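You operate a simulated robot arm through the tools that you are given. There is no shell and no other tool. Be economical: measure what you need, move in short steps, check, and stop when the job is done.

The job below is to be done with a simulated two-armed robot. You get a single attempt, and the scene is never put back.

## Task
On the top of the steel bench, fold the yellow cloth in half.

It is judged by the outcome, as a careful person would: the job done as asked, and still so three seconds after it is handed in. It fails if anything else is knocked over, pushed out of place, dropped, spilled or broken. Flat cloth is picked up by pressing the open fingertips on it (5 to 10 N) and closing them slowly along it; thin cloth reads only 2 to 8 mm in the jaws.

## Robot
Two 7-joint arms with two-finger parallel grippers on one trunk, on a base that drives. Base frame: it is fixed to the floor where the robot stands at the start and does not move with it; the origin is under the middle of the robot, x ahead of it, y to its left, z up; the surface under the hand at the start is at about z = 700. Units: mm, rad, N and s.
The left shoulder is at the start at [70, 163, 1170], the right one opposite. With the tool pointing down near the work surface each hand reaches from about 320 to 860 mm from the robot's upright axis, wherever it stands, measured 20 degrees to its own side. Places, roughly: top of the steel bench [700, -1000, 700]; yellow cloth [500, -200, 700]. Payload 3.43 kg a hand.
The tool frame of a hand sits at the grasp point between the pads (the TCP): z along the fingers, y along the line on which they close. The tips reach 34 mm beyond it. Largest opening 128 mm; finger width 24, thickness 12; the body of the gripper, 48 by 130 mm, starts 96 mm behind the TCP.
Orientation is told as [roll, pitch, yaw] about the base's x, y, z axes, in that order, counted from this pose: with the fingers straight down and closing along the base's y, the tool's x points along the base's -x, its y along +y and its z along -z.

## Interface
- The arms move only by the tool jog_arm. It takes "left_steps", "right_steps" or both (then of equal length, played together; a hand with none holds still); each is a list of rows, each an object (a shift or turn left out is 0, a gripper value left out holds the last) with "claw": the gripper command, from -1 (shut) to 1 (fully open), values between in proportion; "translation": the shift along the tool's x, y, z in mm, a list of three; "delta_rot": the turn, a rotation vector about the tool's x, y, z in rad, a list of three. In form: [{"claw": claw, "translation": [tx, ty, tz], "delta_rot": [wx, wy, wz]}, ...]. A call has 1 to 12 rows; each row shifts and turns the commanded pose from where the row before left it, along the tool's axes as they then stand. A row lasts 0.2 s, in which the tool goes at most 50 mm and 0.15 rad; a call with a longer step from one row to the next is refused whole, and so is a gripper value outside its range. A pose out of reach is approached as far as the arm can. The call stops where the force on the tool passes 40 N (or 10 N more than at its start, if that is more) or the arm is blocked; 0.2 s more then pass. The fingers move at their own pace (about 153 mm/s each) and stop on an object; they squeeze with about 37 N. The grip force told is the motor's: it shows also when the fingers shut on nothing. Time passes only in rows, and 0.2 s behind the last, so rows that do not move let the fingers close. It gives the time, the measured TCP pose, the force on the tool (base axes), the opening and the grip force at its end, in the units of the frame above (readings bear some noise), with the torque about the TCP (base axes, N m) and any sound that the robot's microphone picked up.
- Cameras (640 x 400 px; columns grow to the right, rows downward): "scene" is now at [132.4, -29.8, 1362.1]; the picture's right is [-0.35, -0.94, 0.00], its down [-0.82, 0.31, -0.48] and it looks along [0.45, -0.17, -0.88] (base axes); focal length 271 px, centre (320, 200). "left" rides on the left gripper at [76, 11, -160] in its tool frame; the picture's right is [-0.15, 0.99, 0.00], its down [-0.88, -0.13, -0.46] and it looks along [-0.45, -0.07, 0.89] (tool axes); focal length 234 px, centre (320, 200). "right" rides on the right gripper at [76, -11, -160] in its tool frame; the picture's right is [0.15, 0.99, 0.00], its down [-0.88, 0.13, -0.46] and it looks along [-0.45, 0.07, 0.89] (tool axes); focal length 234 px, centre (320, 200).
- snapshot(camera): a new picture of that camera. The clock stands still meanwhile.
- lift_body(by): slides the trunk up (or, below 0, down) by that many mm; the arms and the scene camera ride with it, the base frame stays. It gives what a move gives, with no picture.
- roll_base(legs): drives the robot by 1 to 6 legs, each [ahead, left, turn to the left] in mm, mm and rad, along the robot's own axes; the way and the turn of a leg run together, so that a leg with both is an arc; at most 1500 mm and 3.142 rad a leg. The arms and the cameras ride along, it lands a little off, and it stops where it bumps. It gives what a move gives.
- aim_head(pan, tilt): turns the head with the scene camera to pan (to the left, within 1.501 rad either way) and tilt (down, from -0.506 to 1.204), counted from straight ahead of the robot. It gives what a move gives.
- point_at(camera, pixels): for up to 12 pixels [column, row] of the newest picture of that camera ("zoom" is the newest enlarged one), the place [x, y, z] in the base frame of the surface seen there, good to about 3 mm, but the place of the scene camera against the robot may be out by one fixed shift of up to 25 mm in any direction. The clock stands still meanwhile.
- close_up(camera, box): a new picture of the part [left, top, right, bottom] of that camera's present view, enlarged. The clock stands still meanwhile.
- finish_job(): hands the job in; it is judged then, once.

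Go step by step. Measure first, check grasps and placings, and put right what went wrong. The budget is 80 turns and 70 pictures, counting those below and the enlarged ones. Unless the task says otherwise, let go and move clear before handing in, and close with one line.

The tools are called after "Request:" as a command line: name --argument value ..., lists and objects as JSON in quotes. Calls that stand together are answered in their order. jog_arm: Moves the arms, as the interface text tells. Its arguments: {"type":"object","properties":{"left_steps":{"type":"array","items":{"type":"object","properties":{"claw":{"type":"number"},"translation":{"type":"array","items":{"type":"number"}},"delta_rot":{"type":"array","items":{"type":"number"}}}}},"right_steps":{"type":"array","items":{"type":"object","properties":{"claw":{"type":"number"},"translation":{"type":"array","items":{"type":"number"}},"delta_rot":{"type":"array","items":{"type":"number"}}}}}},"required":[]} The other tools are called the same way: lift_body (by) slides the trunk up or down; roll_base (legs) drives the base; aim_head (pan, tilt) turns the head that bears the scene camera; snapshot (camera) takes a picture; point_at (camera, pixels) gives the place of the surface under pixels of a picture; close_up (camera, box) takes an enlarged picture of a part of a camera's view; finish_job () hands the job in.

At the start:

```text
time: 0.0
left_ee_pos: [601.0, 18.4, 886.2]
left_ee_rot: [0.0, 0.0, 0.002]
left_force: [-0.1, 0.4, 0.3]
left_torque: [0.03, 0.01, -0.02]
left_opening: 128.0
left_gripper_force: 0.1
right_ee_pos: [391.0, -344.2, 910.7]
right_ee_rot: [0.0, 0.001, 0.0]
right_force: [0.0, -0.3, -0.1]
right_torque: [0.02, 0.01, 0.0]
right_opening: 128.0
right_gripper_force: 0.0
trunk travel left (down, up): [-650.0, 290.0]
robot x, y, heading: [0.0, -1.1, 0.003]
head pan, tilt: [-0.356, 1.073]
```

scene: 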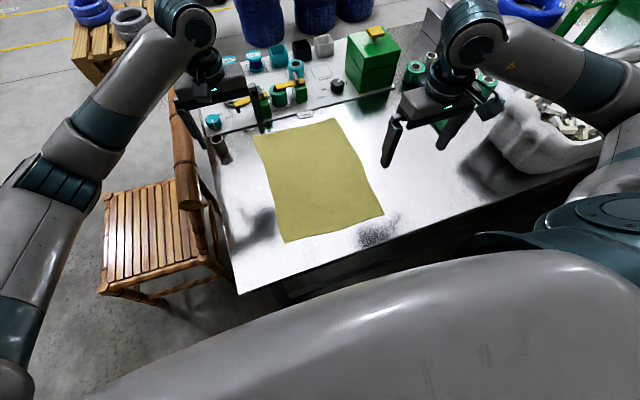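
right: 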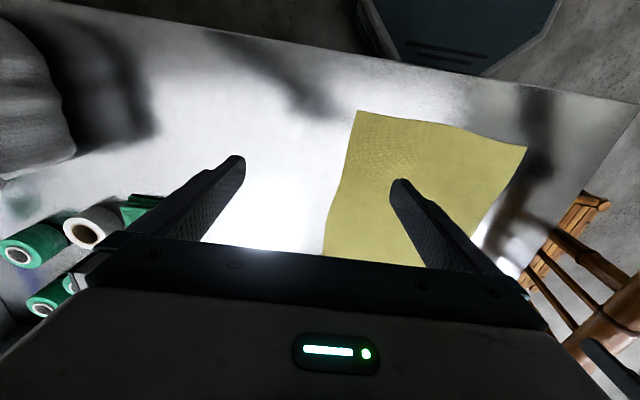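
left: 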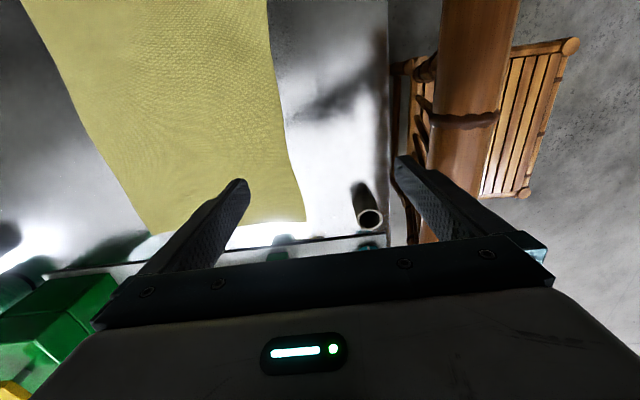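

The scene shows the yellow cloth flat on the steel bench with corners near (253,133), (336,118), (384,215) and (286,242). I'll measure those corners and the surrounding bench.

Request:
point_at --camera "scene" --pixels '[[255, 135], [335, 120], [382, 214], [287, 240], [265, 180], [362, 165], [310, 180], [240, 290], [220, 150], [400, 200], [300, 118], [219, 142]]'

Request:
point_at --camera "right" --pixels '[[359, 113], [524, 149], [340, 190], [300, 180], [600, 110], [330, 245]]'

Request:
point_at --camera "left" --pixels '[[302, 219], [152, 231], [268, 5], [30, 5], [365, 215], [340, 150]]'

Request:
close_up --camera "scene" --box '[200, 90, 440, 260]'

```text
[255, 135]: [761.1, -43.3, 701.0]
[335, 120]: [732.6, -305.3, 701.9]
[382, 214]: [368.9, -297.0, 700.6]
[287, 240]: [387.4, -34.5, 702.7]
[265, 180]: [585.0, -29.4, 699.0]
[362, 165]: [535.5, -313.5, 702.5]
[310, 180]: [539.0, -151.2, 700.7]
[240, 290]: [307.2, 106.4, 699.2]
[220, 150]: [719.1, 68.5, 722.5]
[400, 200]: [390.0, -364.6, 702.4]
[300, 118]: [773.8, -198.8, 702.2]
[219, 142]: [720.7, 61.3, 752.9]
```

```text
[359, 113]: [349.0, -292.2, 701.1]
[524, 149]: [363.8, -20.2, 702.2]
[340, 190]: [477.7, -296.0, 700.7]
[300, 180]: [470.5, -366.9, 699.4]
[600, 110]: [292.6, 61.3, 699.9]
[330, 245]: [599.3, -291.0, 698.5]
```

```text
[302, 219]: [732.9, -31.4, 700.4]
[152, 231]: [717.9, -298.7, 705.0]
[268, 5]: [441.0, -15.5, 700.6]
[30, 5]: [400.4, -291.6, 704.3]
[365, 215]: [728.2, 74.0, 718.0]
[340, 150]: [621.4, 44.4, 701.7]
```

```text
2.35 times, centred on (320, 175) of scene
```

zoom: 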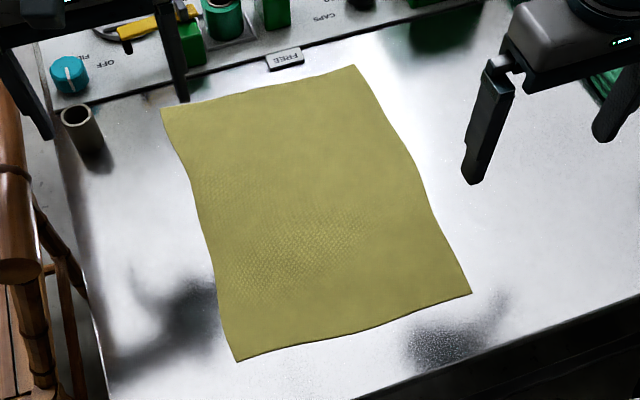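

The wrist cameras put the cloth at about x 349–737, y −300 to −20, and the scene camera reads about 22 mm too far in x. I plan to pull the far edge over to the near edge with both hands, so first I'll check the obstacles around the far edge and to the right.

Request:
point_at --camera "scene" --pixels '[[375, 40], [355, 55], [370, 85], [398, 60], [520, 95], [555, 130], [500, 110], [310, 113], [320, 85], [213, 122], [280, 97], [338, 86]]'

Request:
aim_head --pan -0.9 --tilt 0.8

Request:
snapshot --camera "scene"

```text
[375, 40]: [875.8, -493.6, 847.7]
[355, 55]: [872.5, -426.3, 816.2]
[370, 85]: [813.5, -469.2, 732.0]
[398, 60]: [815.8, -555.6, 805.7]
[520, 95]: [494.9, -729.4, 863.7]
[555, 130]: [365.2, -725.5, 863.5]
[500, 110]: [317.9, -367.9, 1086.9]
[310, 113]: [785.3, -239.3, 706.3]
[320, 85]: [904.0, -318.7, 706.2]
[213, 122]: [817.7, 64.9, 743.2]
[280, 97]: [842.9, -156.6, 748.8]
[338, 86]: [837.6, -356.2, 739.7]
```

```text
time: 1.0
left_ee_pos: [601.0, 18.7, 884.8]
left_ee_rot: [0.0, 0.0, 0.001]
left_force: [0.4, 0.4, -0.4]
left_torque: [0.01, 0.0, 0.01]
left_opening: 127.9
left_gripper_force: 0.0
right_ee_pos: [390.1, -345.5, 910.6]
right_ee_rot: [0.0, 0.0, 0.0]
right_force: [-0.4, -0.3, -0.2]
right_torque: [0.02, 0.0, -0.02]
right_opening: 128.1
right_gripper_force: 0.0
trunk travel left (down, up): [-650.0, 290.0]
robot x, y, heading: [-0.7, -1.7, -0.001]
head pan, tilt: [-0.901, 0.799]
```

```text
65 pictures are left
```

scene: 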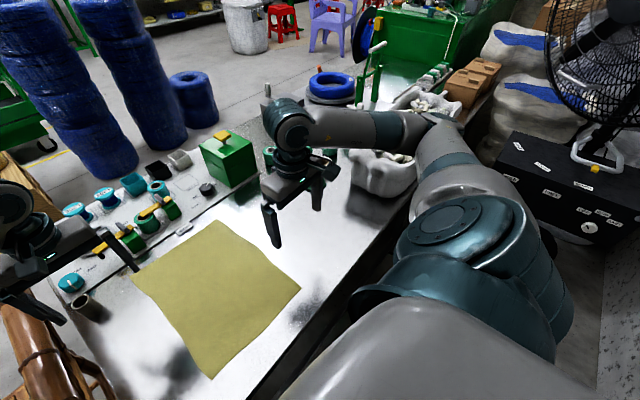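

The bag of material at (385,170) and the cabinet with a fan at (580,200) are to the right, so I'll measure them and the right elbow before sliding that way.

Request:
point_at --camera "scene" --pixels '[[430, 120], [400, 130], [385, 175], [410, 160], [395, 158], [450, 150], [540, 140], [500, 170], [600, 260], [470, 215], [440, 100], [590, 160]]'

```text
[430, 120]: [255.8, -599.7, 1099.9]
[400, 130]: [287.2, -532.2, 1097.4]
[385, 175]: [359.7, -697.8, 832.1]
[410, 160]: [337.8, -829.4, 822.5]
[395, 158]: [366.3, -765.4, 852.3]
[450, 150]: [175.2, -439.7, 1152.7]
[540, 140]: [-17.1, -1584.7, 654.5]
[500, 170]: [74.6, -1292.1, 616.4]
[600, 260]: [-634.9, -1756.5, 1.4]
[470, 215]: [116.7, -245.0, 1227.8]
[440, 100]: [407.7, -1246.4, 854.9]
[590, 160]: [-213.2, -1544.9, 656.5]
```

The elbow is at z≈1100, well above the bag's 864, and the cabinet is far away. I'll back up 70 mm and slide right 158 mm so the robot is centred on the cloth.

Request:
roll_base --legs '[[-70, 0, 0], [0, -158, 0]]'

Request:
aim_head --pan 0.0 --tilt 0.95

Request:
snapshot --camera "scene"

Request:
snapshot --camera "left"

Request:
snapshot --camera "right"

```text
time: 3.0
left_ee_pos: [531.8, -144.2, 885.6]
left_ee_rot: [0.0, 0.001, -0.003]
left_force: [0.0, -1.1, -0.5]
left_torque: [0.03, 0.02, -0.01]
left_opening: 127.9
left_gripper_force: 0.1
right_ee_pos: [320.7, -507.4, 910.1]
right_ee_rot: [0.0, -0.001, -0.003]
right_force: [-0.3, -0.3, 0.3]
right_torque: [0.02, -0.01, 0.02]
right_opening: 128.0
right_gripper_force: 0.0
trunk travel left (down, up): [-650.0, 290.0]
robot x, y, heading: [-67.6, -159.0, -0.001]
head pan, tilt: [-0.901, 0.799]
```

```text
time: 4.2
left_ee_pos: [533.2, -142.7, 884.7]
left_ee_rot: [-0.002, 0.0, -0.005]
left_force: [-0.3, 0.0, 0.4]
left_torque: [0.01, -0.03, 0.02]
left_opening: 127.9
left_gripper_force: 0.1
right_ee_pos: [320.6, -505.5, 909.2]
right_ee_rot: [0.001, 0.0, -0.003]
right_force: [-0.3, 0.1, 0.4]
right_torque: [-0.03, 0.0, -0.02]
right_opening: 128.2
right_gripper_force: 0.0
trunk travel left (down, up): [-650.0, 290.0]
robot x, y, heading: [-71.4, -159.0, -0.004]
head pan, tilt: [0.0, 0.949]
```

```text
64 pictures are left
```

scene: 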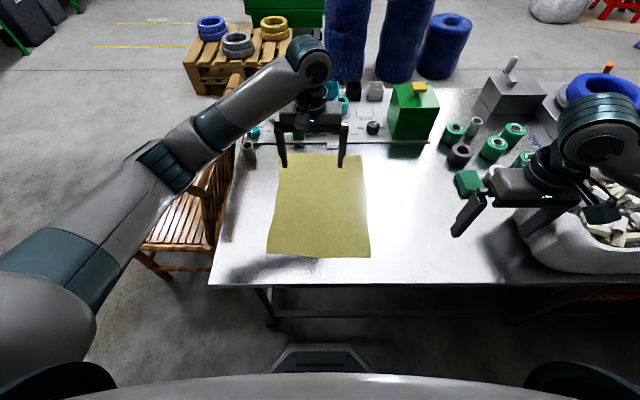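

```text
63 pictures are left
```

left: 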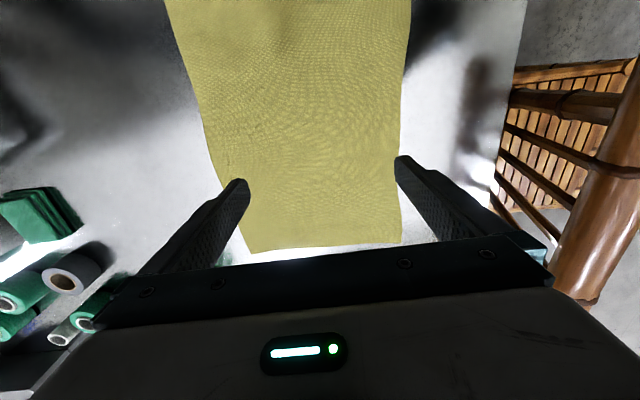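

```text
62 pictures are left
```

right: 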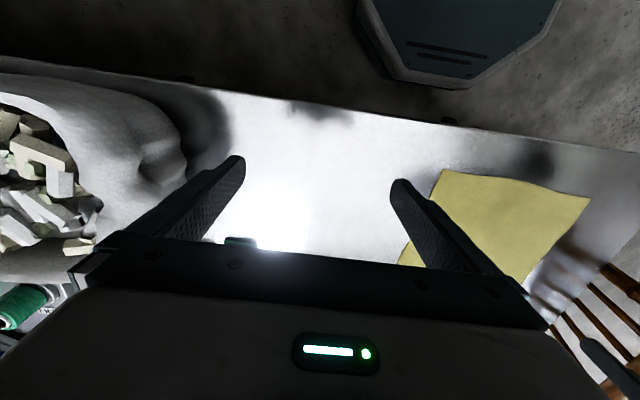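

The left camera shows both far corners, at (399,241) and (249,250); the right camera shows the near corners at (441,171) and (588,196). I'll measure them.

Request:
point_at --camera "left" --pixels '[[399, 240], [249, 250], [360, 244], [300, 246], [399, 190], [222, 190], [408, 8], [170, 8]]'

Request:
point_at --camera "right" --pixels '[[443, 173], [586, 197], [510, 180], [450, 123], [620, 150]]'

Request:
point_at --camera "scene" --pixels '[[282, 155], [363, 156], [369, 255], [268, 253], [212, 283], [410, 100]]'

```text
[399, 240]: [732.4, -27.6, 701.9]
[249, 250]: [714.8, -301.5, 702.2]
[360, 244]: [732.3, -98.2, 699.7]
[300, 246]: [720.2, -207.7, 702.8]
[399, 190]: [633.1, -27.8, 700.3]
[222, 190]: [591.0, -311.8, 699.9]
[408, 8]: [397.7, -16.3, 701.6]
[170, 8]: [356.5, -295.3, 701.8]
```

```text
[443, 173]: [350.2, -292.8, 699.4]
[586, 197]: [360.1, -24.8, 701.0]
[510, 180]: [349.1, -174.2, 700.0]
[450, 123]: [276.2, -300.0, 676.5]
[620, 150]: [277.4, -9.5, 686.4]
```

```text
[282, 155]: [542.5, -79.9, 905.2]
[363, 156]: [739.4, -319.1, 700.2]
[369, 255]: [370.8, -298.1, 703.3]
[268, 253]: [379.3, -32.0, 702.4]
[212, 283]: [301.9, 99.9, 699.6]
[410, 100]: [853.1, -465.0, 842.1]
```

The measurements agree: far corners are at (732,−28) and (715,−301), cloth surface at z≈701. I'll bring both hands above the far edge at y≈−65 and −262, with the jaws narrowed to about 44 mm.

Request:
jog_arm --left_steps '[{"translation": [-18.5, 7.8, 2.5], "claw": -0.31}, {"translation": [-18.5, 7.8, 2.5]}, {"translation": [-18.5, 7.8, 2.5]}, {"translation": [-18.5, 7.8, 2.5]}, {"translation": [-18.5, 7.8, 2.5]}, {"translation": [-18.5, 7.8, 2.5]}, {"translation": [-18.5, 7.8, 2.5]}, {"translation": [-18.5, 7.8, 2.5]}, {"translation": [-18.5, 7.8, 2.5]}, {"translation": [-18.5, 7.8, 2.5]}]' --right_steps '[{"translation": [-38.4, 24.3, 5], "claw": -0.31}, {"translation": [-38.4, 24.3, 5]}, {"translation": [-38.4, 24.3, 5]}, {"translation": [-38.4, 24.3, 5]}, {"translation": [-38.4, 24.3, 5]}, {"translation": [-38.4, 24.3, 5]}, {"translation": [-38.4, 24.3, 5]}, {"translation": [-38.4, 24.3, 5]}, {"translation": [-38.4, 24.3, 5]}, {"translation": [-38.4, 24.3, 5]}]'

Request:
snapshot --camera "scene"

Request:
snapshot --camera "left"

Request:
snapshot --camera "right"

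```text
time: 6.4
left_ee_pos: [717.6, -63.8, 857.5]
left_ee_rot: [-0.002, 0.002, -0.004]
left_force: [-0.5, 0.6, -0.2]
left_torque: [-0.05, 0.02, -0.02]
left_opening: 44.3
left_gripper_force: 0.1
right_ee_pos: [708.7, -263.6, 858.2]
right_ee_rot: [-0.001, 0.0, -0.004]
right_force: [0.3, 0.7, 0.3]
right_torque: [-0.03, 0.0, 0.01]
right_opening: 43.9
right_gripper_force: 0.1
trunk travel left (down, up): [-650.0, 290.0]
robot x, y, heading: [-66.2, -159.6, -0.005]
head pan, tilt: [0.0, 0.949]
```

```text
61 pictures are left
```

scene: 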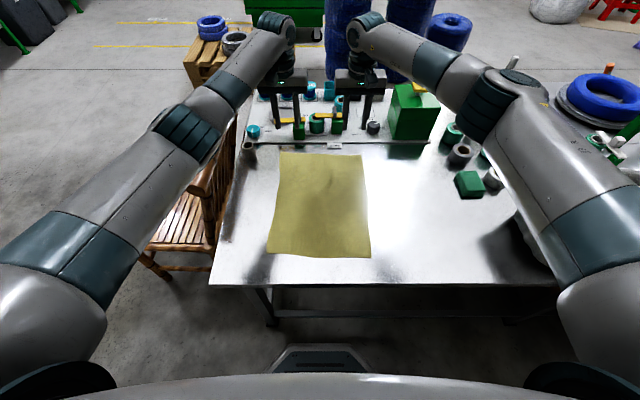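

```text
60 pictures are left
```

left: 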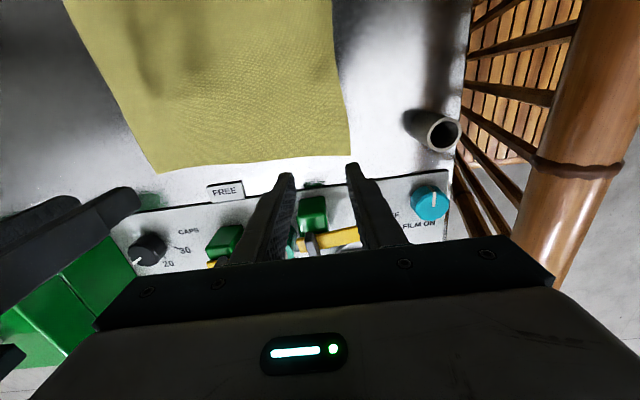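

```text
59 pictures are left
```

right: 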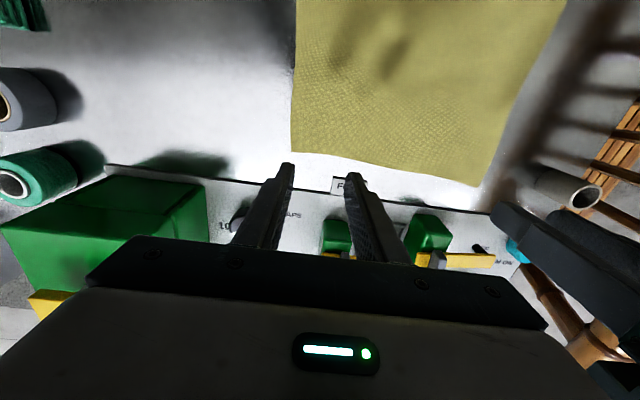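

Projecting the fingertips down to the table puts both contact points near pixel (320,143), just inside the cloth edge at rows ~152–155. I'll check the edge positions from this view.

Request:
point_at --camera "left" --pixels '[[320, 143], [320, 156], [348, 153], [225, 190]]'

Request:
point_at --camera "right" --pixels '[[320, 143], [320, 153], [293, 149], [345, 184]]'

```text
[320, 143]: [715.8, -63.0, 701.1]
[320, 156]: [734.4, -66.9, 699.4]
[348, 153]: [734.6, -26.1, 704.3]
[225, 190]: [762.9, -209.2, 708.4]
```

```text
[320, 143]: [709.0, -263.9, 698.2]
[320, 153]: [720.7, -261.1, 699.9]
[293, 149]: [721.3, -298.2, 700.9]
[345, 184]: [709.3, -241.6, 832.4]
```

Left contact is 16 mm inside the edge and right is 11 mm inside, which is good. I'll lower both hands to just above the cloth.

Request:
jog_arm --left_steps '[{"translation": [0, 0, 40]}, {"translation": [0, 0, 40]}, {"translation": [0, 0, 25]}, {"translation": [0, 0, 10]}]' --right_steps '[{"translation": [1.5, 0, 40]}, {"translation": [0, 0, 40]}, {"translation": [0, 0, 25]}, {"translation": [0, 0, 10]}]'

```text
time: 7.4
left_ee_pos: [718.5, -67.5, 744.6]
left_ee_rot: [0.001, 0.001, -0.003]
left_force: [-0.1, -0.2, 0.3]
left_torque: [-0.02, -0.02, -0.02]
left_opening: 44.1
left_gripper_force: 0.0
right_ee_pos: [705.2, -262.5, 743.2]
right_ee_rot: [0.001, 0.001, -0.003]
right_force: [-0.5, 0.2, 0.1]
right_torque: [-0.02, 0.0, 0.03]
right_opening: 44.4
right_gripper_force: 0.1
trunk travel left (down, up): [-650.0, 290.0]
robot x, y, heading: [-68.6, -160.1, -0.003]
head pan, tilt: [0.0, 0.949]
```

Both tips are about 9 mm above the cloth with no contact yet. I'll step down in small increments.

Request:
jog_arm --left_steps '[{"translation": [0, 0, 4]}, {"translation": [0, 0, 2]}, {"translation": [0, 0, 2]}]' --right_steps '[{"translation": [0, 0, 4]}, {"translation": [0, 0, 2]}, {"translation": [0, 0, 1.5]}]'

```text
time: 8.2
left_ee_pos: [717.5, -66.4, 738.3]
left_ee_rot: [0.0, 0.0, -0.005]
left_force: [0.2, -0.4, 1.0]
left_torque: [0.03, 0.0, 0.02]
left_opening: 44.5
left_gripper_force: 0.1
right_ee_pos: [703.8, -263.1, 736.5]
right_ee_rot: [0.0, -0.001, -0.003]
right_force: [0.2, -0.2, 0.7]
right_torque: [0.0, 0.02, 0.02]
right_opening: 44.3
right_gripper_force: 0.1
trunk travel left (down, up): [-650.0, 290.0]
robot x, y, heading: [-65.3, -159.6, -0.004]
head pan, tilt: [0.0, 0.949]
```

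The force is about 1 N, so the tips are just at the surface. I'll go 2 mm further.

Request:
jog_arm --left_steps '[{"translation": [0, 0, 1]}, {"translation": [0, 0, 1]}]' --right_steps '[{"translation": [0, 0, 1]}, {"translation": [0, 0, 1]}]'

```text
time: 8.8
left_ee_pos: [719.0, -66.7, 736.1]
left_ee_rot: [0.0, 0.001, -0.004]
left_force: [-0.3, -0.4, 1.0]
left_torque: [0.0, -0.01, -0.02]
left_opening: 44.2
left_gripper_force: 0.0
right_ee_pos: [703.7, -262.8, 735.5]
right_ee_rot: [0.0, 0.001, -0.004]
right_force: [-0.7, -0.8, 1.5]
right_torque: [0.0, 0.01, 0.05]
right_opening: 44.5
right_gripper_force: 0.1
trunk travel left (down, up): [-650.0, 290.0]
robot x, y, heading: [-69.8, -158.4, -0.002]
head pan, tilt: [0.0, 0.949]
```

Force is still only 1–1.5 N, so I'll keep lowering.

Request:
jog_arm --left_steps '[{"translation": [0, 0, 1]}, {"translation": [0, 0, 1]}, {"translation": [0, 0, 0.5]}]' --right_steps '[{"translation": [0, 0, 1]}, {"translation": [0, 0, 1]}, {"translation": [0, 0, 0]}]'

```text
time: 9.6
left_ee_pos: [715.9, -65.9, 736.6]
left_ee_rot: [0.0, -0.001, -0.005]
left_force: [1.7, -0.7, 7.6]
left_torque: [0.1, -0.07, -0.03]
left_opening: 44.3
left_gripper_force: 0.1
right_ee_pos: [703.7, -263.6, 736.4]
right_ee_rot: [0.001, -0.002, -0.003]
right_force: [2.1, 0.6, 9.1]
right_torque: [-0.11, -0.1, 0.02]
right_opening: 44.0
right_gripper_force: 0.0
trunk travel left (down, up): [-650.0, 290.0]
robot x, y, heading: [-70.7, -162.3, -0.0]
head pan, tilt: [0.0, 0.949]
```

Press forces are now 7.6 N and 9.1 N, in the 5–10 N range. I'll close both jaws slowly along the cloth.

Request:
jog_arm --left_steps '[{"claw": -0.4}, {"claw": -0.5}, {"claw": -0.6}, {"claw": -0.7}, {"claw": -0.8}, {"claw": -0.9}, {"claw": -1}, {"claw": -1}, {"claw": -1}]' --right_steps '[{"claw": -0.4}, {"claw": -0.5}, {"claw": -0.6}, {"claw": -0.7}, {"claw": -0.8}, {"claw": -0.9}, {"claw": -1}, {"claw": -1}, {"claw": -1}]'

Request:
snapshot --camera "left"

Request:
snapshot --camera "right"

```text
time: 11.6
left_ee_pos: [714.3, -65.6, 734.6]
left_ee_rot: [0.0, -0.002, -0.004]
left_force: [-0.2, -2.8, 10.1]
left_torque: [-0.1, -0.05, 0.02]
left_opening: 2.2
left_gripper_force: 36.1
right_ee_pos: [702.8, -263.6, 735.5]
right_ee_rot: [0.001, -0.001, -0.003]
right_force: [-0.2, 3.7, 11.8]
right_torque: [0.08, -0.03, 0.05]
right_opening: 2.0
right_gripper_force: 36.8
trunk travel left (down, up): [-650.0, 290.0]
robot x, y, heading: [-72.5, -158.7, -0.006]
head pan, tilt: [0.0, 0.949]
```

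```text
58 pictures are left
```

left: 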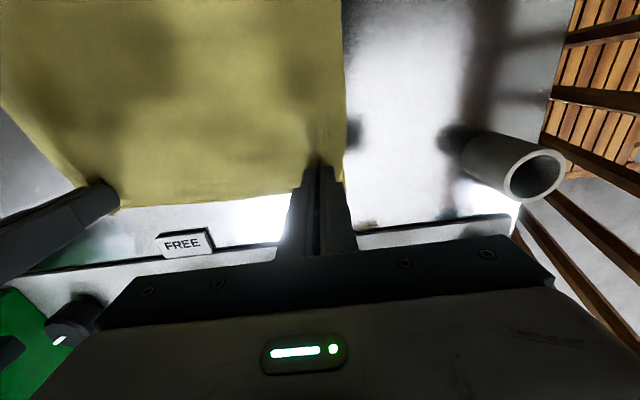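

```text
57 pictures are left
```

right: 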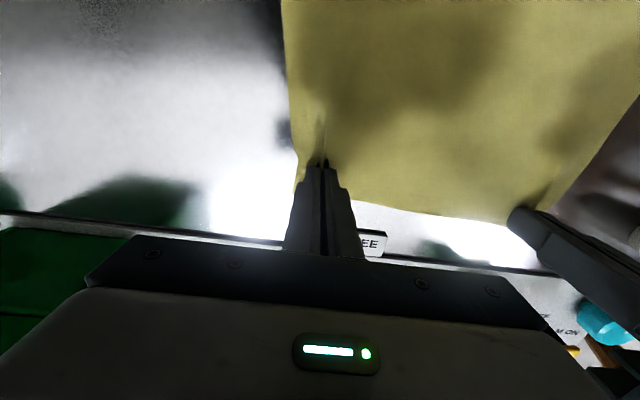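

Both jaws read about 2 mm and a ridge shows at each fingertip (left (318,160), right (320,150)), so both have likely caught cloth. I'll lift a little, moving toward the robot to keep slack, and check.

Request:
jog_arm --left_steps '[{"translation": [2, 0, -10]}, {"translation": [4, 0, -15]}, {"translation": [8, 0, -20]}, {"translation": [10, 0, -20]}]' --right_steps '[{"translation": [2, 0, -10]}, {"translation": [4, 0, -15]}, {"translation": [8, 0, -20]}, {"translation": [10, 0, -20]}]'

Request:
snapshot --camera "scene"

Request:
snapshot --camera "left"

Request:
snapshot --camera "right"

```text
time: 12.6
left_ee_pos: [692.0, -66.7, 799.5]
left_ee_rot: [0.002, 0.0, -0.003]
left_force: [0.4, -2.1, 0.4]
left_torque: [-0.07, 0.0, -0.01]
left_opening: 2.1
left_gripper_force: 36.6
right_ee_pos: [678.6, -264.7, 799.5]
right_ee_rot: [0.0, -0.001, -0.006]
right_force: [-0.7, 2.4, 0.4]
right_torque: [0.09, -0.04, 0.03]
right_opening: 2.1
right_gripper_force: 37.1
trunk travel left (down, up): [-650.0, 290.0]
robot x, y, heading: [-69.6, -160.0, 0.0]
head pan, tilt: [0.0, 0.949]
```

```text
56 pictures are left
```

scene: 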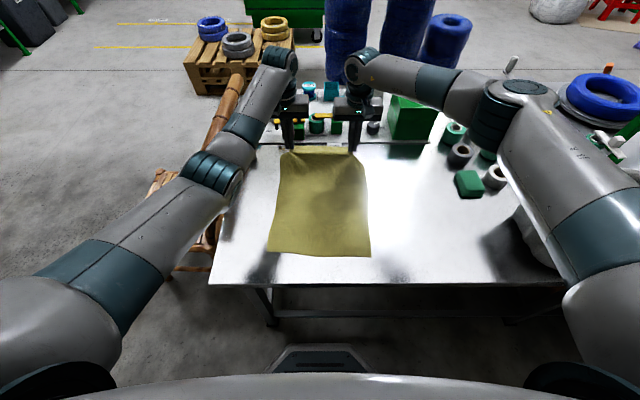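

```text
55 pictures are left
```

left: 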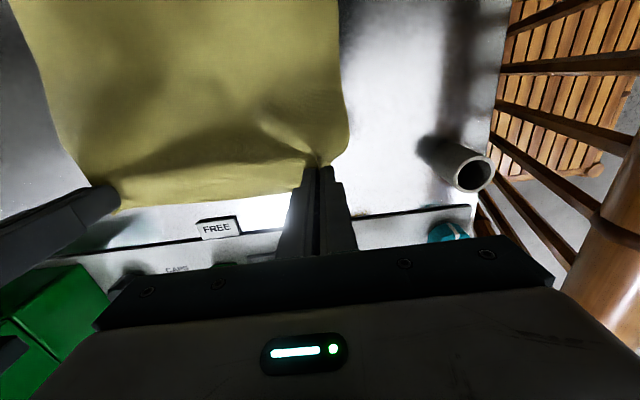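

```text
54 pictures are left
```

right: 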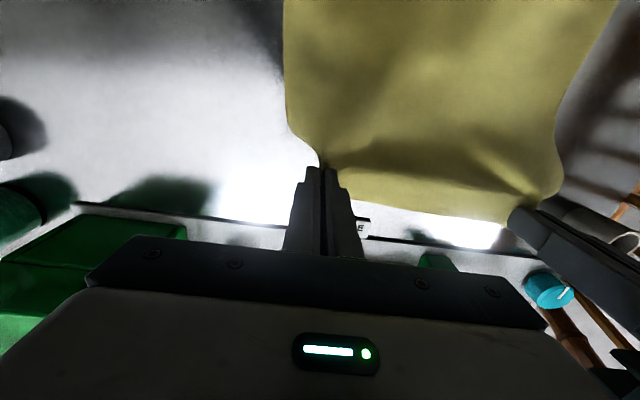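

Both hands hold the far edge up in the pictures. The hands will need room to turn fingers-forward at the near edge, so I'll look behind the robot to see whether the base can back up.

Request:
aim_head --pan 1.5 --tilt 0.6

Request:
snapshot --camera "scene"

Request:
aim_head --pan -1.5 --tilt 0.6

Request:
snapshot --camera "scene"

Request:
aim_head --pan 0 --tilt 1.0

```text
time: 14.2
left_ee_pos: [693.8, -68.0, 796.9]
left_ee_rot: [0.0, 0.001, -0.003]
left_force: [-0.5, -3.5, -0.1]
left_torque: [-0.07, -0.02, 0.01]
left_opening: 1.9
left_gripper_force: 36.2
right_ee_pos: [679.9, -264.4, 797.3]
right_ee_rot: [0.0, 0.0, -0.004]
right_force: [-0.4, 2.9, -0.4]
right_torque: [0.06, 0.05, 0.02]
right_opening: 2.1
right_gripper_force: 36.1
trunk travel left (down, up): [-650.0, 290.0]
robot x, y, heading: [-70.8, -157.5, -0.003]
head pan, tilt: [1.499, 0.6]
```

```text
53 pictures are left
```

scene: 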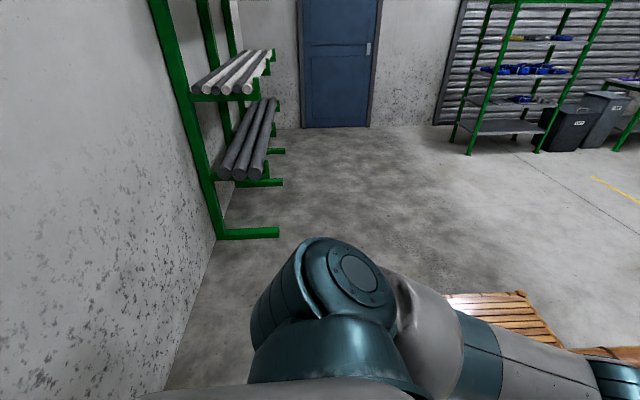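

```text
time: 16.8
left_ee_pos: [691.4, -66.7, 797.2]
left_ee_rot: [0.001, -0.001, -0.002]
left_force: [-0.2, -2.8, 0.3]
left_torque: [-0.1, 0.02, -0.01]
left_opening: 2.0
left_gripper_force: 36.5
right_ee_pos: [680.2, -264.7, 797.2]
right_ee_rot: [-0.001, -0.001, -0.004]
right_force: [-0.4, 3.8, -0.2]
right_torque: [0.1, 0.0, 0.05]
right_opening: 2.1
right_gripper_force: 36.5
trunk travel left (down, up): [-650.0, 290.0]
robot x, y, heading: [-69.7, -158.0, -0.006]
head pan, tilt: [-1.499, 0.6]
```

```text
52 pictures are left
```

scene: 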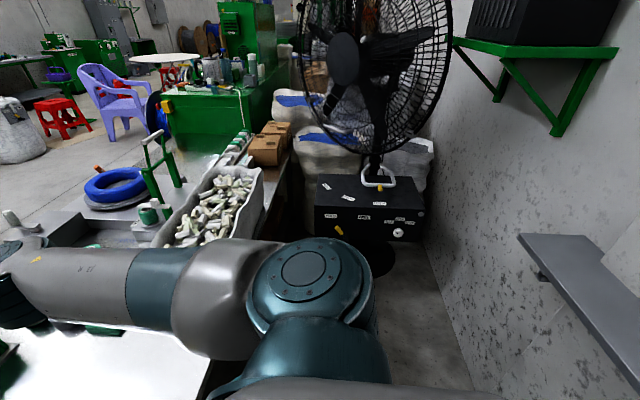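

```text
time: 18.4
left_ee_pos: [693.9, -67.9, 797.9]
left_ee_rot: [-0.001, 0.0, -0.004]
left_force: [0.2, -1.7, 0.7]
left_torque: [-0.1, 0.01, -0.02]
left_opening: 1.7
left_gripper_force: 37.2
right_ee_pos: [680.7, -264.4, 797.5]
right_ee_rot: [0.0, 0.0, -0.004]
right_force: [0.0, 3.5, 0.2]
right_torque: [0.08, 0.04, 0.03]
right_opening: 1.8
right_gripper_force: 37.2
trunk travel left (down, up): [-650.0, 290.0]
robot x, y, heading: [-68.6, -157.1, -0.003]
head pan, tilt: [0.0, 1.0]
```

There is a wall behind with a shelf at (560,280) on the right. I'll measure both before deciding.

Request:
point_at --camera "scene" --pixels '[[520, 236], [535, 265], [600, 340], [580, 240], [450, 330], [480, 130], [630, 380], [630, 330]]'

```text
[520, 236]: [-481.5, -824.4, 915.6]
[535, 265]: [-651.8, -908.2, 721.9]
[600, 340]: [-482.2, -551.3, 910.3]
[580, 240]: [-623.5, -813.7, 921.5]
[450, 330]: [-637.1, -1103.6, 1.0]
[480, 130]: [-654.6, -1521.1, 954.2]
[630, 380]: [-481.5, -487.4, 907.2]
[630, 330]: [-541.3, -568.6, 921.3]
```

The shelf edge is at x=−482, so there is little room behind and I'll fold mostly with the arms. Next is the first half of the arc, turning the fingers forward as the edge rises.

Request:
jog_arm --left_steps '[{"translation": [16.4, -2, -30.8], "delta_rot": [0, -0.1, 0]}, {"translation": [18.6, -2, -28.5], "delta_rot": [0, -0.1, 0]}, {"translation": [20.3, 0, -26.8], "delta_rot": [0, -0.1, 0]}, {"translation": [23.5, 0, -22.7], "delta_rot": [0, -0.1, 0]}, {"translation": [27.5, 0, -19.9], "delta_rot": [0, -0.1, 0]}, {"translation": [30, 0, -17.8], "delta_rot": [0, -0.1, 0]}]' --right_steps '[{"translation": [16.4, 2, -30.8], "delta_rot": [0, -0.1, 0]}, {"translation": [18.6, 2, -28.5], "delta_rot": [0, -0.1, 0]}, {"translation": [20.3, 0, -26.8], "delta_rot": [0, -0.1, 0]}, {"translation": [23.5, 0, -22.7], "delta_rot": [0, -0.1, 0]}, {"translation": [27.5, 0, -19.9], "delta_rot": [0, -0.1, 0]}, {"translation": [30, 0, -17.8], "delta_rot": [0, -0.1, 0]}]'

Request:
snapshot --camera "scene"

```text
time: 19.8
left_ee_pos: [533.5, -68.8, 904.5]
left_ee_rot: [0.002, -0.6, -0.003]
left_force: [0.1, 0.7, 0.1]
left_torque: [0.01, -0.01, 0.03]
left_opening: 2.0
left_gripper_force: 37.2
right_ee_pos: [517.9, -259.6, 902.9]
right_ee_rot: [0.001, -0.602, -0.005]
right_force: [0.7, 0.3, -0.7]
right_torque: [-0.04, -0.02, -0.01]
right_opening: 1.9
right_gripper_force: 36.7
trunk travel left (down, up): [-650.0, 290.0]
robot x, y, heading: [-66.5, -158.8, -0.006]
head pan, tilt: [0.0, 1.0]
```

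```text
51 pictures are left
```

scene: 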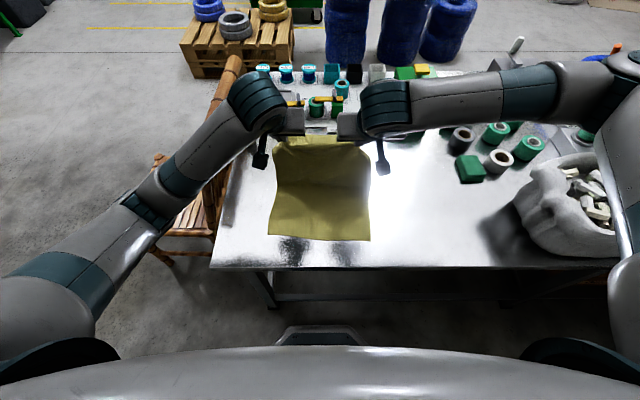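

The arc is tracking well and the cloth's far half hangs from both hands with near-zero force. I'll continue over and down toward the near edge.

Request:
jog_arm --left_steps '[{"translation": [34.5, 0, -11.5], "delta_rot": [0, -0.1, 0]}, {"translation": [34.3, 0, -12.8], "delta_rot": [0, -0.1, 0]}, {"translation": [34.4, 0, -8.7], "delta_rot": [0, -0.1, 0]}, {"translation": [35.5, 0, -5], "delta_rot": [0, -0.1, 0]}]' --right_steps '[{"translation": [34.5, 0, -11.5], "delta_rot": [0, -0.1, 0]}, {"translation": [34.3, 0, -12.8], "delta_rot": [0, -0.1, 0]}, {"translation": [34.4, 0, -8.7], "delta_rot": [0, -0.1, 0]}, {"translation": [35.5, 0, -5], "delta_rot": [0, -0.1, 0]}]'

Request:
snapshot --camera "scene"

```text
time: 20.8
left_ee_pos: [405.6, -65.4, 836.2]
left_ee_rot: [-0.005, -1.003, 0.0]
left_force: [-0.5, 0.6, -0.1]
left_torque: [-0.05, 0.03, -0.02]
left_opening: 2.1
left_gripper_force: 36.1
right_ee_pos: [391.9, -255.2, 838.8]
right_ee_rot: [0.0, -1.005, 0.0]
right_force: [-0.4, -1.0, -0.4]
right_torque: [-0.03, -0.02, 0.03]
right_opening: 2.0
right_gripper_force: 36.8
trunk travel left (down, up): [-650.0, 290.0]
robot x, y, heading: [-67.9, -159.5, -0.005]
head pan, tilt: [0.0, 1.0]
```

```text
50 pictures are left
```

scene: 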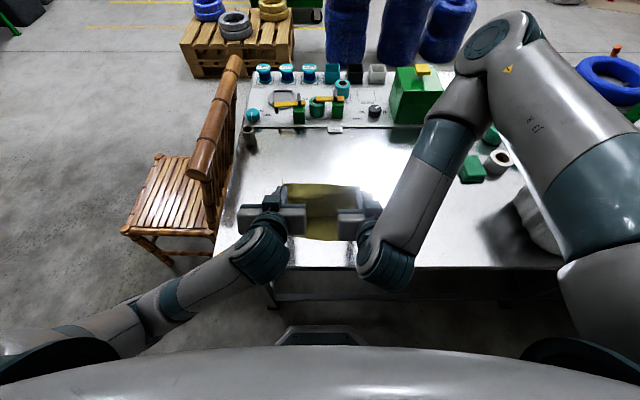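

The far half is now over, with the hands above the near edge and all forces near zero. I'll go on lowering.

Request:
jog_arm --left_steps '[{"translation": [35.3, 0, -3.1], "delta_rot": [0, -0.1, 0]}, {"translation": [34.7, 0, -1.8], "delta_rot": [0, -0.1, 0]}]' --right_steps '[{"translation": [35.3, 0, -3.1], "delta_rot": [0, -0.1, 0]}, {"translation": [34.7, 0, -1.8], "delta_rot": [0, -0.1, 0]}]'

Request:
snapshot --camera "scene"

Request:
snapshot --camera "left"

Request:
snapshot --camera "right"

```text
time: 21.4
left_ee_pos: [369.5, -67.8, 777.4]
left_ee_rot: [0.006, -1.201, -0.011]
left_force: [0.8, 0.3, 1.1]
left_torque: [0.05, -0.04, 0.02]
left_opening: 2.2
left_gripper_force: 37.0
right_ee_pos: [427.5, -206.4, 797.7]
right_ee_rot: [-0.011, -1.183, -0.005]
right_force: [-0.1, -0.5, -0.4]
right_torque: [-0.03, 0.04, 0.01]
right_opening: 2.1
right_gripper_force: 36.7
right hand out of reach, approached as far as the arm can: row 1, 2
trunk travel left (down, up): [-650.0, 290.0]
robot x, y, heading: [-69.5, -157.9, -0.003]
head pan, tilt: [0.0, 1.0]
```

```text
49 pictures are left
```

scene: 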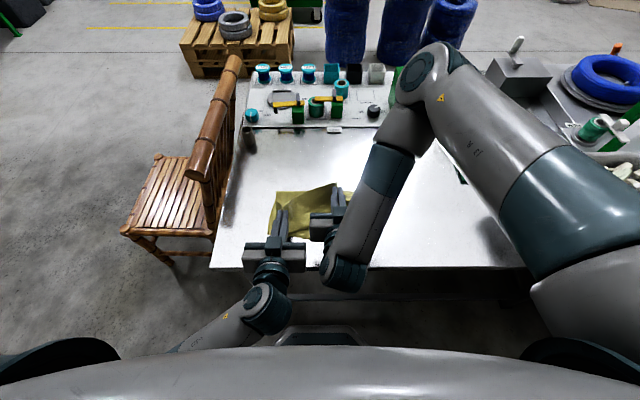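

```text
48 pictures are left
```

left: 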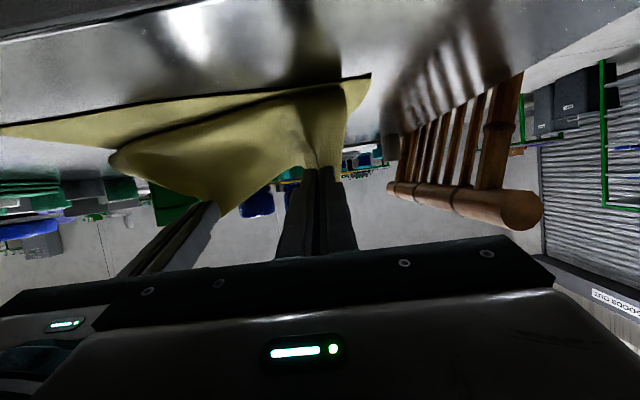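

```text
47 pictures are left
```

right: 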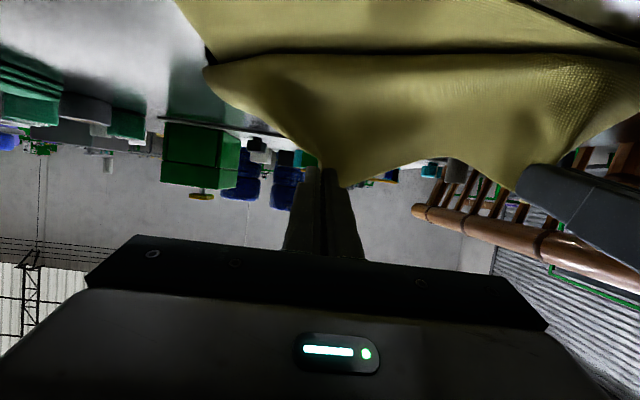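

The left hand followed, but the right arm ran out of reach with its elbow high: it is at (427,−206) and the cloth edge is skewed, though still gripped. I'll retrace the last two steps with both hands and then make room.

Request:
jog_arm --left_steps '[{"translation": [-34.4, 0, 5.3], "delta_rot": [0, 0.1, 0]}, {"translation": [-34.8, 0, 6.6], "delta_rot": [0, 0.1, 0]}]' --right_steps '[{"translation": [-34.4, 0, 5.3], "delta_rot": [0, 0.1, 0]}, {"translation": [-34.8, 0, 6.6], "delta_rot": [0, 0.1, 0]}]'

```text
time: 22.0
left_ee_pos: [411.1, -70.6, 833.3]
left_ee_rot: [0.005, -0.997, -0.009]
left_force: [-0.5, 0.3, -0.5]
left_torque: [0.03, 0.0, -0.01]
left_opening: 2.0
left_gripper_force: 37.0
right_ee_pos: [468.2, -209.5, 853.2]
right_ee_rot: [0.003, -0.996, -0.004]
right_force: [0.0, -0.4, -0.3]
right_torque: [-0.01, -0.01, 0.01]
right_opening: 2.2
right_gripper_force: 36.7
trunk travel left (down, up): [-650.0, 290.0]
robot x, y, heading: [-70.8, -162.3, -0.005]
head pan, tilt: [0.0, 1.0]
```

Commands restart from the measured pose, so I'll re-align the two hands near (500, ·, 868) with less pitch and y back to −66 and −256.

Request:
jog_arm --left_steps '[{"translation": [-20, 1, 15.1], "delta_rot": [0, 0.075, 0]}, {"translation": [-21.1, 1, 13.5], "delta_rot": [0, 0.075, 0]}, {"translation": [-22, 1, 11.9], "delta_rot": [0, 0.075, 0]}, {"translation": [-22.9, 1, 10.2], "delta_rot": [0, 0.075, 0]}]' --right_steps '[{"translation": [-6.4, -11.5, 3], "delta_rot": [0, 0.075, 0]}, {"translation": [-6.6, -11.5, 2.5], "delta_rot": [0, 0.075, 0]}, {"translation": [-6.8, -11.5, 2], "delta_rot": [0, 0.075, 0]}, {"translation": [-6.9, -11.5, 1.5], "delta_rot": [0, 0.075, 0]}]'

Request:
snapshot --camera "scene"

```text
time: 23.0
left_ee_pos: [505.8, -65.1, 870.1]
left_ee_rot: [0.001, -0.699, -0.006]
left_force: [-0.5, -0.3, 0.0]
left_torque: [-0.02, -0.01, -0.01]
left_opening: 1.9
left_gripper_force: 36.4
right_ee_pos: [491.9, -253.9, 871.4]
right_ee_rot: [0.004, -0.698, -0.006]
right_force: [-0.1, 0.7, -0.2]
right_torque: [0.01, 0.01, 0.02]
right_opening: 1.8
right_gripper_force: 37.1
trunk travel left (down, up): [-650.0, 290.0]
robot x, y, heading: [-69.9, -159.3, -0.007]
head pan, tilt: [0.0, 1.0]
```

```text
46 pictures are left
```

scene: 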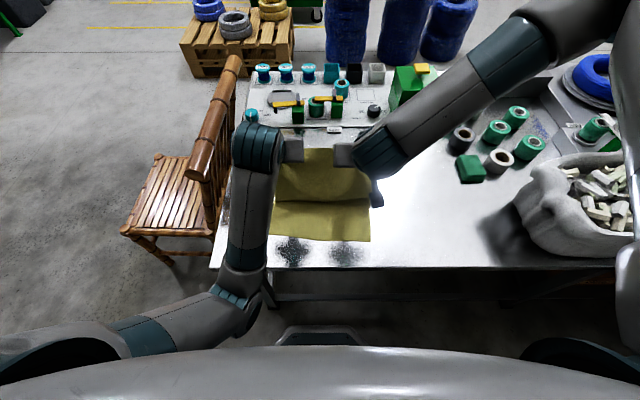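

The hands are aligned again. I'll back the base up 80 mm, which carries the edge toward the near side and still leaves ample shelf clearance.

Request:
roll_base --legs '[[-80, 0, 0]]'

Request:
snapshot --camera "scene"

```text
time: 24.1
left_ee_pos: [426.5, -63.4, 870.6]
left_ee_rot: [0.001, -0.701, -0.003]
left_force: [0.0, 0.3, 0.0]
left_torque: [-0.02, 0.0, -0.01]
left_opening: 1.8
left_gripper_force: 36.9
right_ee_pos: [411.4, -252.6, 871.9]
right_ee_rot: [0.001, -0.699, -0.004]
right_force: [0.0, 0.1, 0.7]
right_torque: [-0.05, -0.02, -0.03]
right_opening: 1.9
right_gripper_force: 36.4
trunk travel left (down, up): [-650.0, 290.0]
robot x, y, heading: [-146.5, -158.2, -0.004]
head pan, tilt: [0.0, 1.0]
```

```text
45 pictures are left
```

scene: 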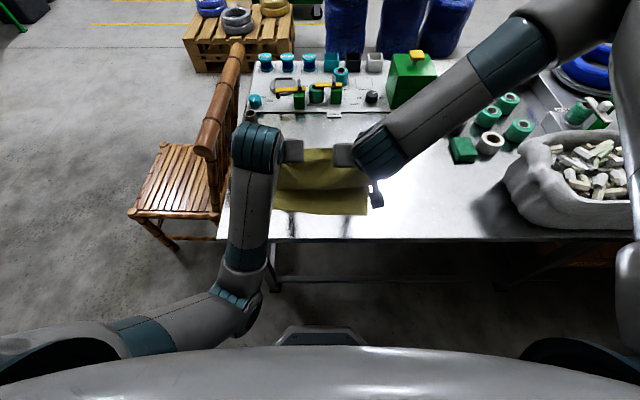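

The base moved cleanly. I'll now lower both hands halfway in small steps, watching the right arm's reach.

Request:
jog_arm --left_steps '[{"translation": [25.5, -1, 8.6], "delta_rot": [0, -0.09, 0]}, {"translation": [26.2, -1, 6.3], "delta_rot": [0, -0.09, 0]}, {"translation": [26.6, 0, 3.9], "delta_rot": [0, -0.09, 0]}]' --right_steps '[{"translation": [25.5, -1, 8.6], "delta_rot": [0, -0.09, 0]}, {"translation": [26.2, -1, 6.3], "delta_rot": [0, -0.09, 0]}, {"translation": [26.6, 0, 3.9], "delta_rot": [0, -0.09, 0]}]'

Request:
snapshot --camera "scene"

```text
time: 24.9
left_ee_pos: [382.0, -59.5, 802.6]
left_ee_rot: [-0.006, -0.972, 0.001]
left_force: [0.1, 1.2, 0.3]
left_torque: [-0.02, 0.0, -0.08]
left_opening: 1.9
left_gripper_force: 36.6
right_ee_pos: [369.5, -251.1, 803.0]
right_ee_rot: [-0.006, -0.975, 0.001]
right_force: [0.3, 0.3, 0.2]
right_torque: [-0.04, 0.0, -0.02]
right_opening: 1.8
right_gripper_force: 36.1
trunk travel left (down, up): [-650.0, 290.0]
robot x, y, heading: [-149.1, -156.6, -0.006]
head pan, tilt: [0.0, 1.0]
```

```text
44 pictures are left
```

scene: 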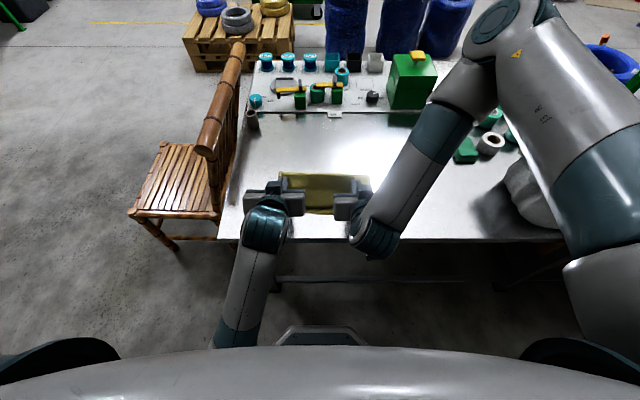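

Both hands followed. I'll try one more row to test the right arm's limit.

Request:
jog_arm --left_steps '[{"translation": [26.9, -2, 1.4], "delta_rot": [0, -0.06, 0]}]' --right_steps '[{"translation": [26.9, -1, 1.4], "delta_rot": [0, -0.06, 0]}]'

```text
time: 25.2
left_ee_pos: [368.0, -66.3, 780.6]
left_ee_rot: [-0.001, -1.03, -0.002]
left_force: [-0.3, 0.8, 0.0]
left_torque: [0.01, -0.01, -0.04]
left_opening: 2.2
left_gripper_force: 36.7
right_ee_pos: [354.5, -239.2, 791.0]
right_ee_rot: [-0.012, -1.03, 0.0]
right_force: [0.5, 1.6, -0.5]
right_torque: [-0.06, 0.02, -0.01]
right_opening: 1.5
right_gripper_force: 36.9
right hand out of reach, approached as far as the arm can: row 1
trunk travel left (down, up): [-650.0, 290.0]
robot x, y, heading: [-146.6, -158.9, -0.003]
head pan, tilt: [0.0, 1.0]
```

The right arm is at its limit again, but lowering the trunk moves the hands down without changing the arm shape. I'll level the left hand, then slide the trunk down 45 mm.

Request:
jog_arm --left_steps '[{"translation": [-8.6, 0, -5.2]}]'

Request:
lift_body --by -45

```text
time: 25.6
left_ee_pos: [368.5, -65.8, 788.8]
left_ee_rot: [0.001, -1.03, -0.004]
left_force: [0.2, -0.1, 0.5]
left_torque: [0.01, -0.01, 0.01]
left_opening: 2.3
left_gripper_force: 37.0
right_ee_pos: [355.1, -240.0, 790.1]
right_ee_rot: [-0.008, -1.027, -0.004]
right_force: [-0.3, 0.2, 0.0]
right_torque: [0.0, -0.03, -0.02]
right_opening: 2.1
right_gripper_force: 37.3
trunk travel left (down, up): [-650.0, 290.0]
robot x, y, heading: [-149.3, -162.5, -0.006]
head pan, tilt: [0.0, 1.0]
```

```text
time: 26.5
left_ee_pos: [369.0, -68.0, 743.6]
left_ee_rot: [-0.001, -1.031, -0.004]
left_force: [0.2, 0.2, 0.6]
left_torque: [0.05, -0.02, -0.01]
left_opening: 2.0
left_gripper_force: 36.1
right_ee_pos: [354.8, -240.9, 745.2]
right_ee_rot: [-0.009, -1.026, -0.004]
right_force: [0.3, -0.7, 0.1]
right_torque: [0.0, -0.02, 0.03]
right_opening: 1.9
right_gripper_force: 36.5
trunk travel left (down, up): [-605.0, 335.0]
robot x, y, heading: [-147.0, -160.2, -0.006]
head pan, tilt: [0.0, 1.0]
```

That worked: the tips are now at about z 727. I'll raise the arms 60 mm, correcting the right y, and drop the trunk by the same amount, so the right arm gets room to pitch further.

Request:
jog_arm --left_steps '[{"translation": [-25.7, 0, -15.5]}, {"translation": [-25.7, 0, -15.5]}]' --right_steps '[{"translation": [-25.7, -6, -15.5]}, {"translation": [-25.7, -6, -15.5]}]'

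Request:
lift_body --by -60

Request:
jog_arm --left_steps '[{"translation": [-25.7, 0, -15.5]}, {"translation": [-25.7, 0, -15.5]}]' --right_steps '[{"translation": [-25.7, 0, -15.5]}, {"translation": [-25.7, 0, -15.5]}]'

Request:
lift_body --by -50

Request:
snapshot --camera "scene"

```text
time: 27.1
left_ee_pos: [363.4, -63.0, 797.4]
left_ee_rot: [0.053, -1.017, -0.055]
left_force: [0.6, 0.7, 0.7]
left_torque: [-0.01, 0.02, -0.02]
left_opening: 2.2
left_gripper_force: 36.4
right_ee_pos: [354.4, -249.6, 807.4]
right_ee_rot: [-0.006, -1.026, -0.005]
right_force: [-0.1, 0.6, 0.4]
right_torque: [0.0, 0.0, 0.0]
right_opening: 1.8
right_gripper_force: 36.7
trunk travel left (down, up): [-605.0, 335.0]
robot x, y, heading: [-143.4, -158.6, 0.003]
head pan, tilt: [0.0, 1.0]
```

```text
time: 28.1
left_ee_pos: [365.7, -63.1, 738.4]
left_ee_rot: [0.052, -1.019, -0.048]
left_force: [-0.2, 0.7, 0.3]
left_torque: [-0.03, 0.0, -0.02]
left_opening: 2.1
left_gripper_force: 36.1
right_ee_pos: [355.6, -250.6, 746.4]
right_ee_rot: [-0.01, -1.026, -0.003]
right_force: [-0.4, 0.8, -0.1]
right_torque: [-0.01, 0.01, 0.0]
right_opening: 1.5
right_gripper_force: 36.7
trunk travel left (down, up): [-545.0, 395.0]
robot x, y, heading: [-150.9, -159.6, -0.002]
head pan, tilt: [0.0, 1.0]
```

```text
time: 28.9
left_ee_pos: [363.2, -38.2, 779.9]
left_ee_rot: [0.253, -1.0, -0.243]
left_force: [-0.6, -23.1, 4.8]
left_torque: [-0.6, -0.13, -0.62]
left_opening: 2.4
left_gripper_force: 36.9
right_ee_pos: [356.9, -241.9, 805.6]
right_ee_rot: [0.018, -1.025, -0.009]
right_force: [-0.4, 22.3, -4.0]
right_torque: [0.3, 0.1, 0.73]
right_opening: 2.3
right_gripper_force: 36.8
right hand out of reach, approached as far as the arm can: row 2
trunk travel left (down, up): [-545.0, 395.0]
robot x, y, heading: [-149.2, -162.6, -0.005]
head pan, tilt: [0.0, 1.0]
stopped in row 2 (left hand): the arm was blocked; the commanded pose is now the measured one
```

```text
time: 29.8
left_ee_pos: [362.9, -39.2, 731.8]
left_ee_rot: [0.252, -1.003, -0.242]
left_force: [0.8, -31.1, 19.4]
left_torque: [-0.85, -0.48, -0.87]
left_opening: 2.3
left_gripper_force: 37.3
right_ee_pos: [357.4, -243.8, 756.0]
right_ee_rot: [0.013, -1.026, -0.006]
right_force: [0.1, 32.1, -5.3]
right_torque: [0.45, 0.19, 1.0]
right_opening: 2.0
right_gripper_force: 37.1
trunk travel left (down, up): [-495.0, 445.0]
robot x, y, heading: [-148.6, -160.1, -0.005]
head pan, tilt: [0.0, 1.0]
```

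```text
43 pictures are left
```

scene: 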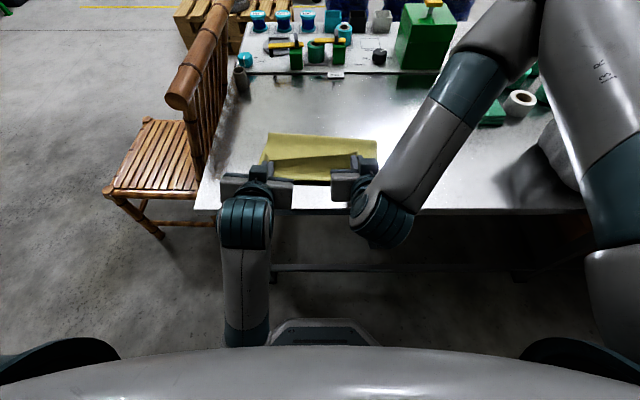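

The left arm became blocked going further and swung outward, and now the cloth is taut at about 31 N. I'll bring the left hand back inward and untwist it to relieve the cloth.

Request:
jog_arm --left_steps '[{"translation": [0, -13, 0], "delta_rot": [0.024, 0, -0.065]}, {"translation": [0, -13, 0], "delta_rot": [0.024, 0, -0.065]}]'

```text
time: 30.4
left_ee_pos: [371.1, -37.1, 730.5]
left_ee_rot: [0.193, -1.041, -0.172]
left_force: [-1.7, -21.8, 14.3]
left_torque: [-0.56, -0.23, -0.62]
left_opening: 2.2
left_gripper_force: 37.0
right_ee_pos: [358.4, -240.0, 755.9]
right_ee_rot: [0.026, -1.023, -0.01]
right_force: [1.2, 21.3, -3.5]
right_torque: [0.28, 0.1, 0.64]
right_opening: 2.1
right_gripper_force: 36.9
trunk travel left (down, up): [-495.0, 445.0]
robot x, y, heading: [-150.1, -155.1, -0.003]
head pan, tilt: [0.0, 1.0]
stopped in row 2 (left hand): the force on the tool passed its limit at 50 N (the readings are from after the stop); the commanded pose is now the measured one
```

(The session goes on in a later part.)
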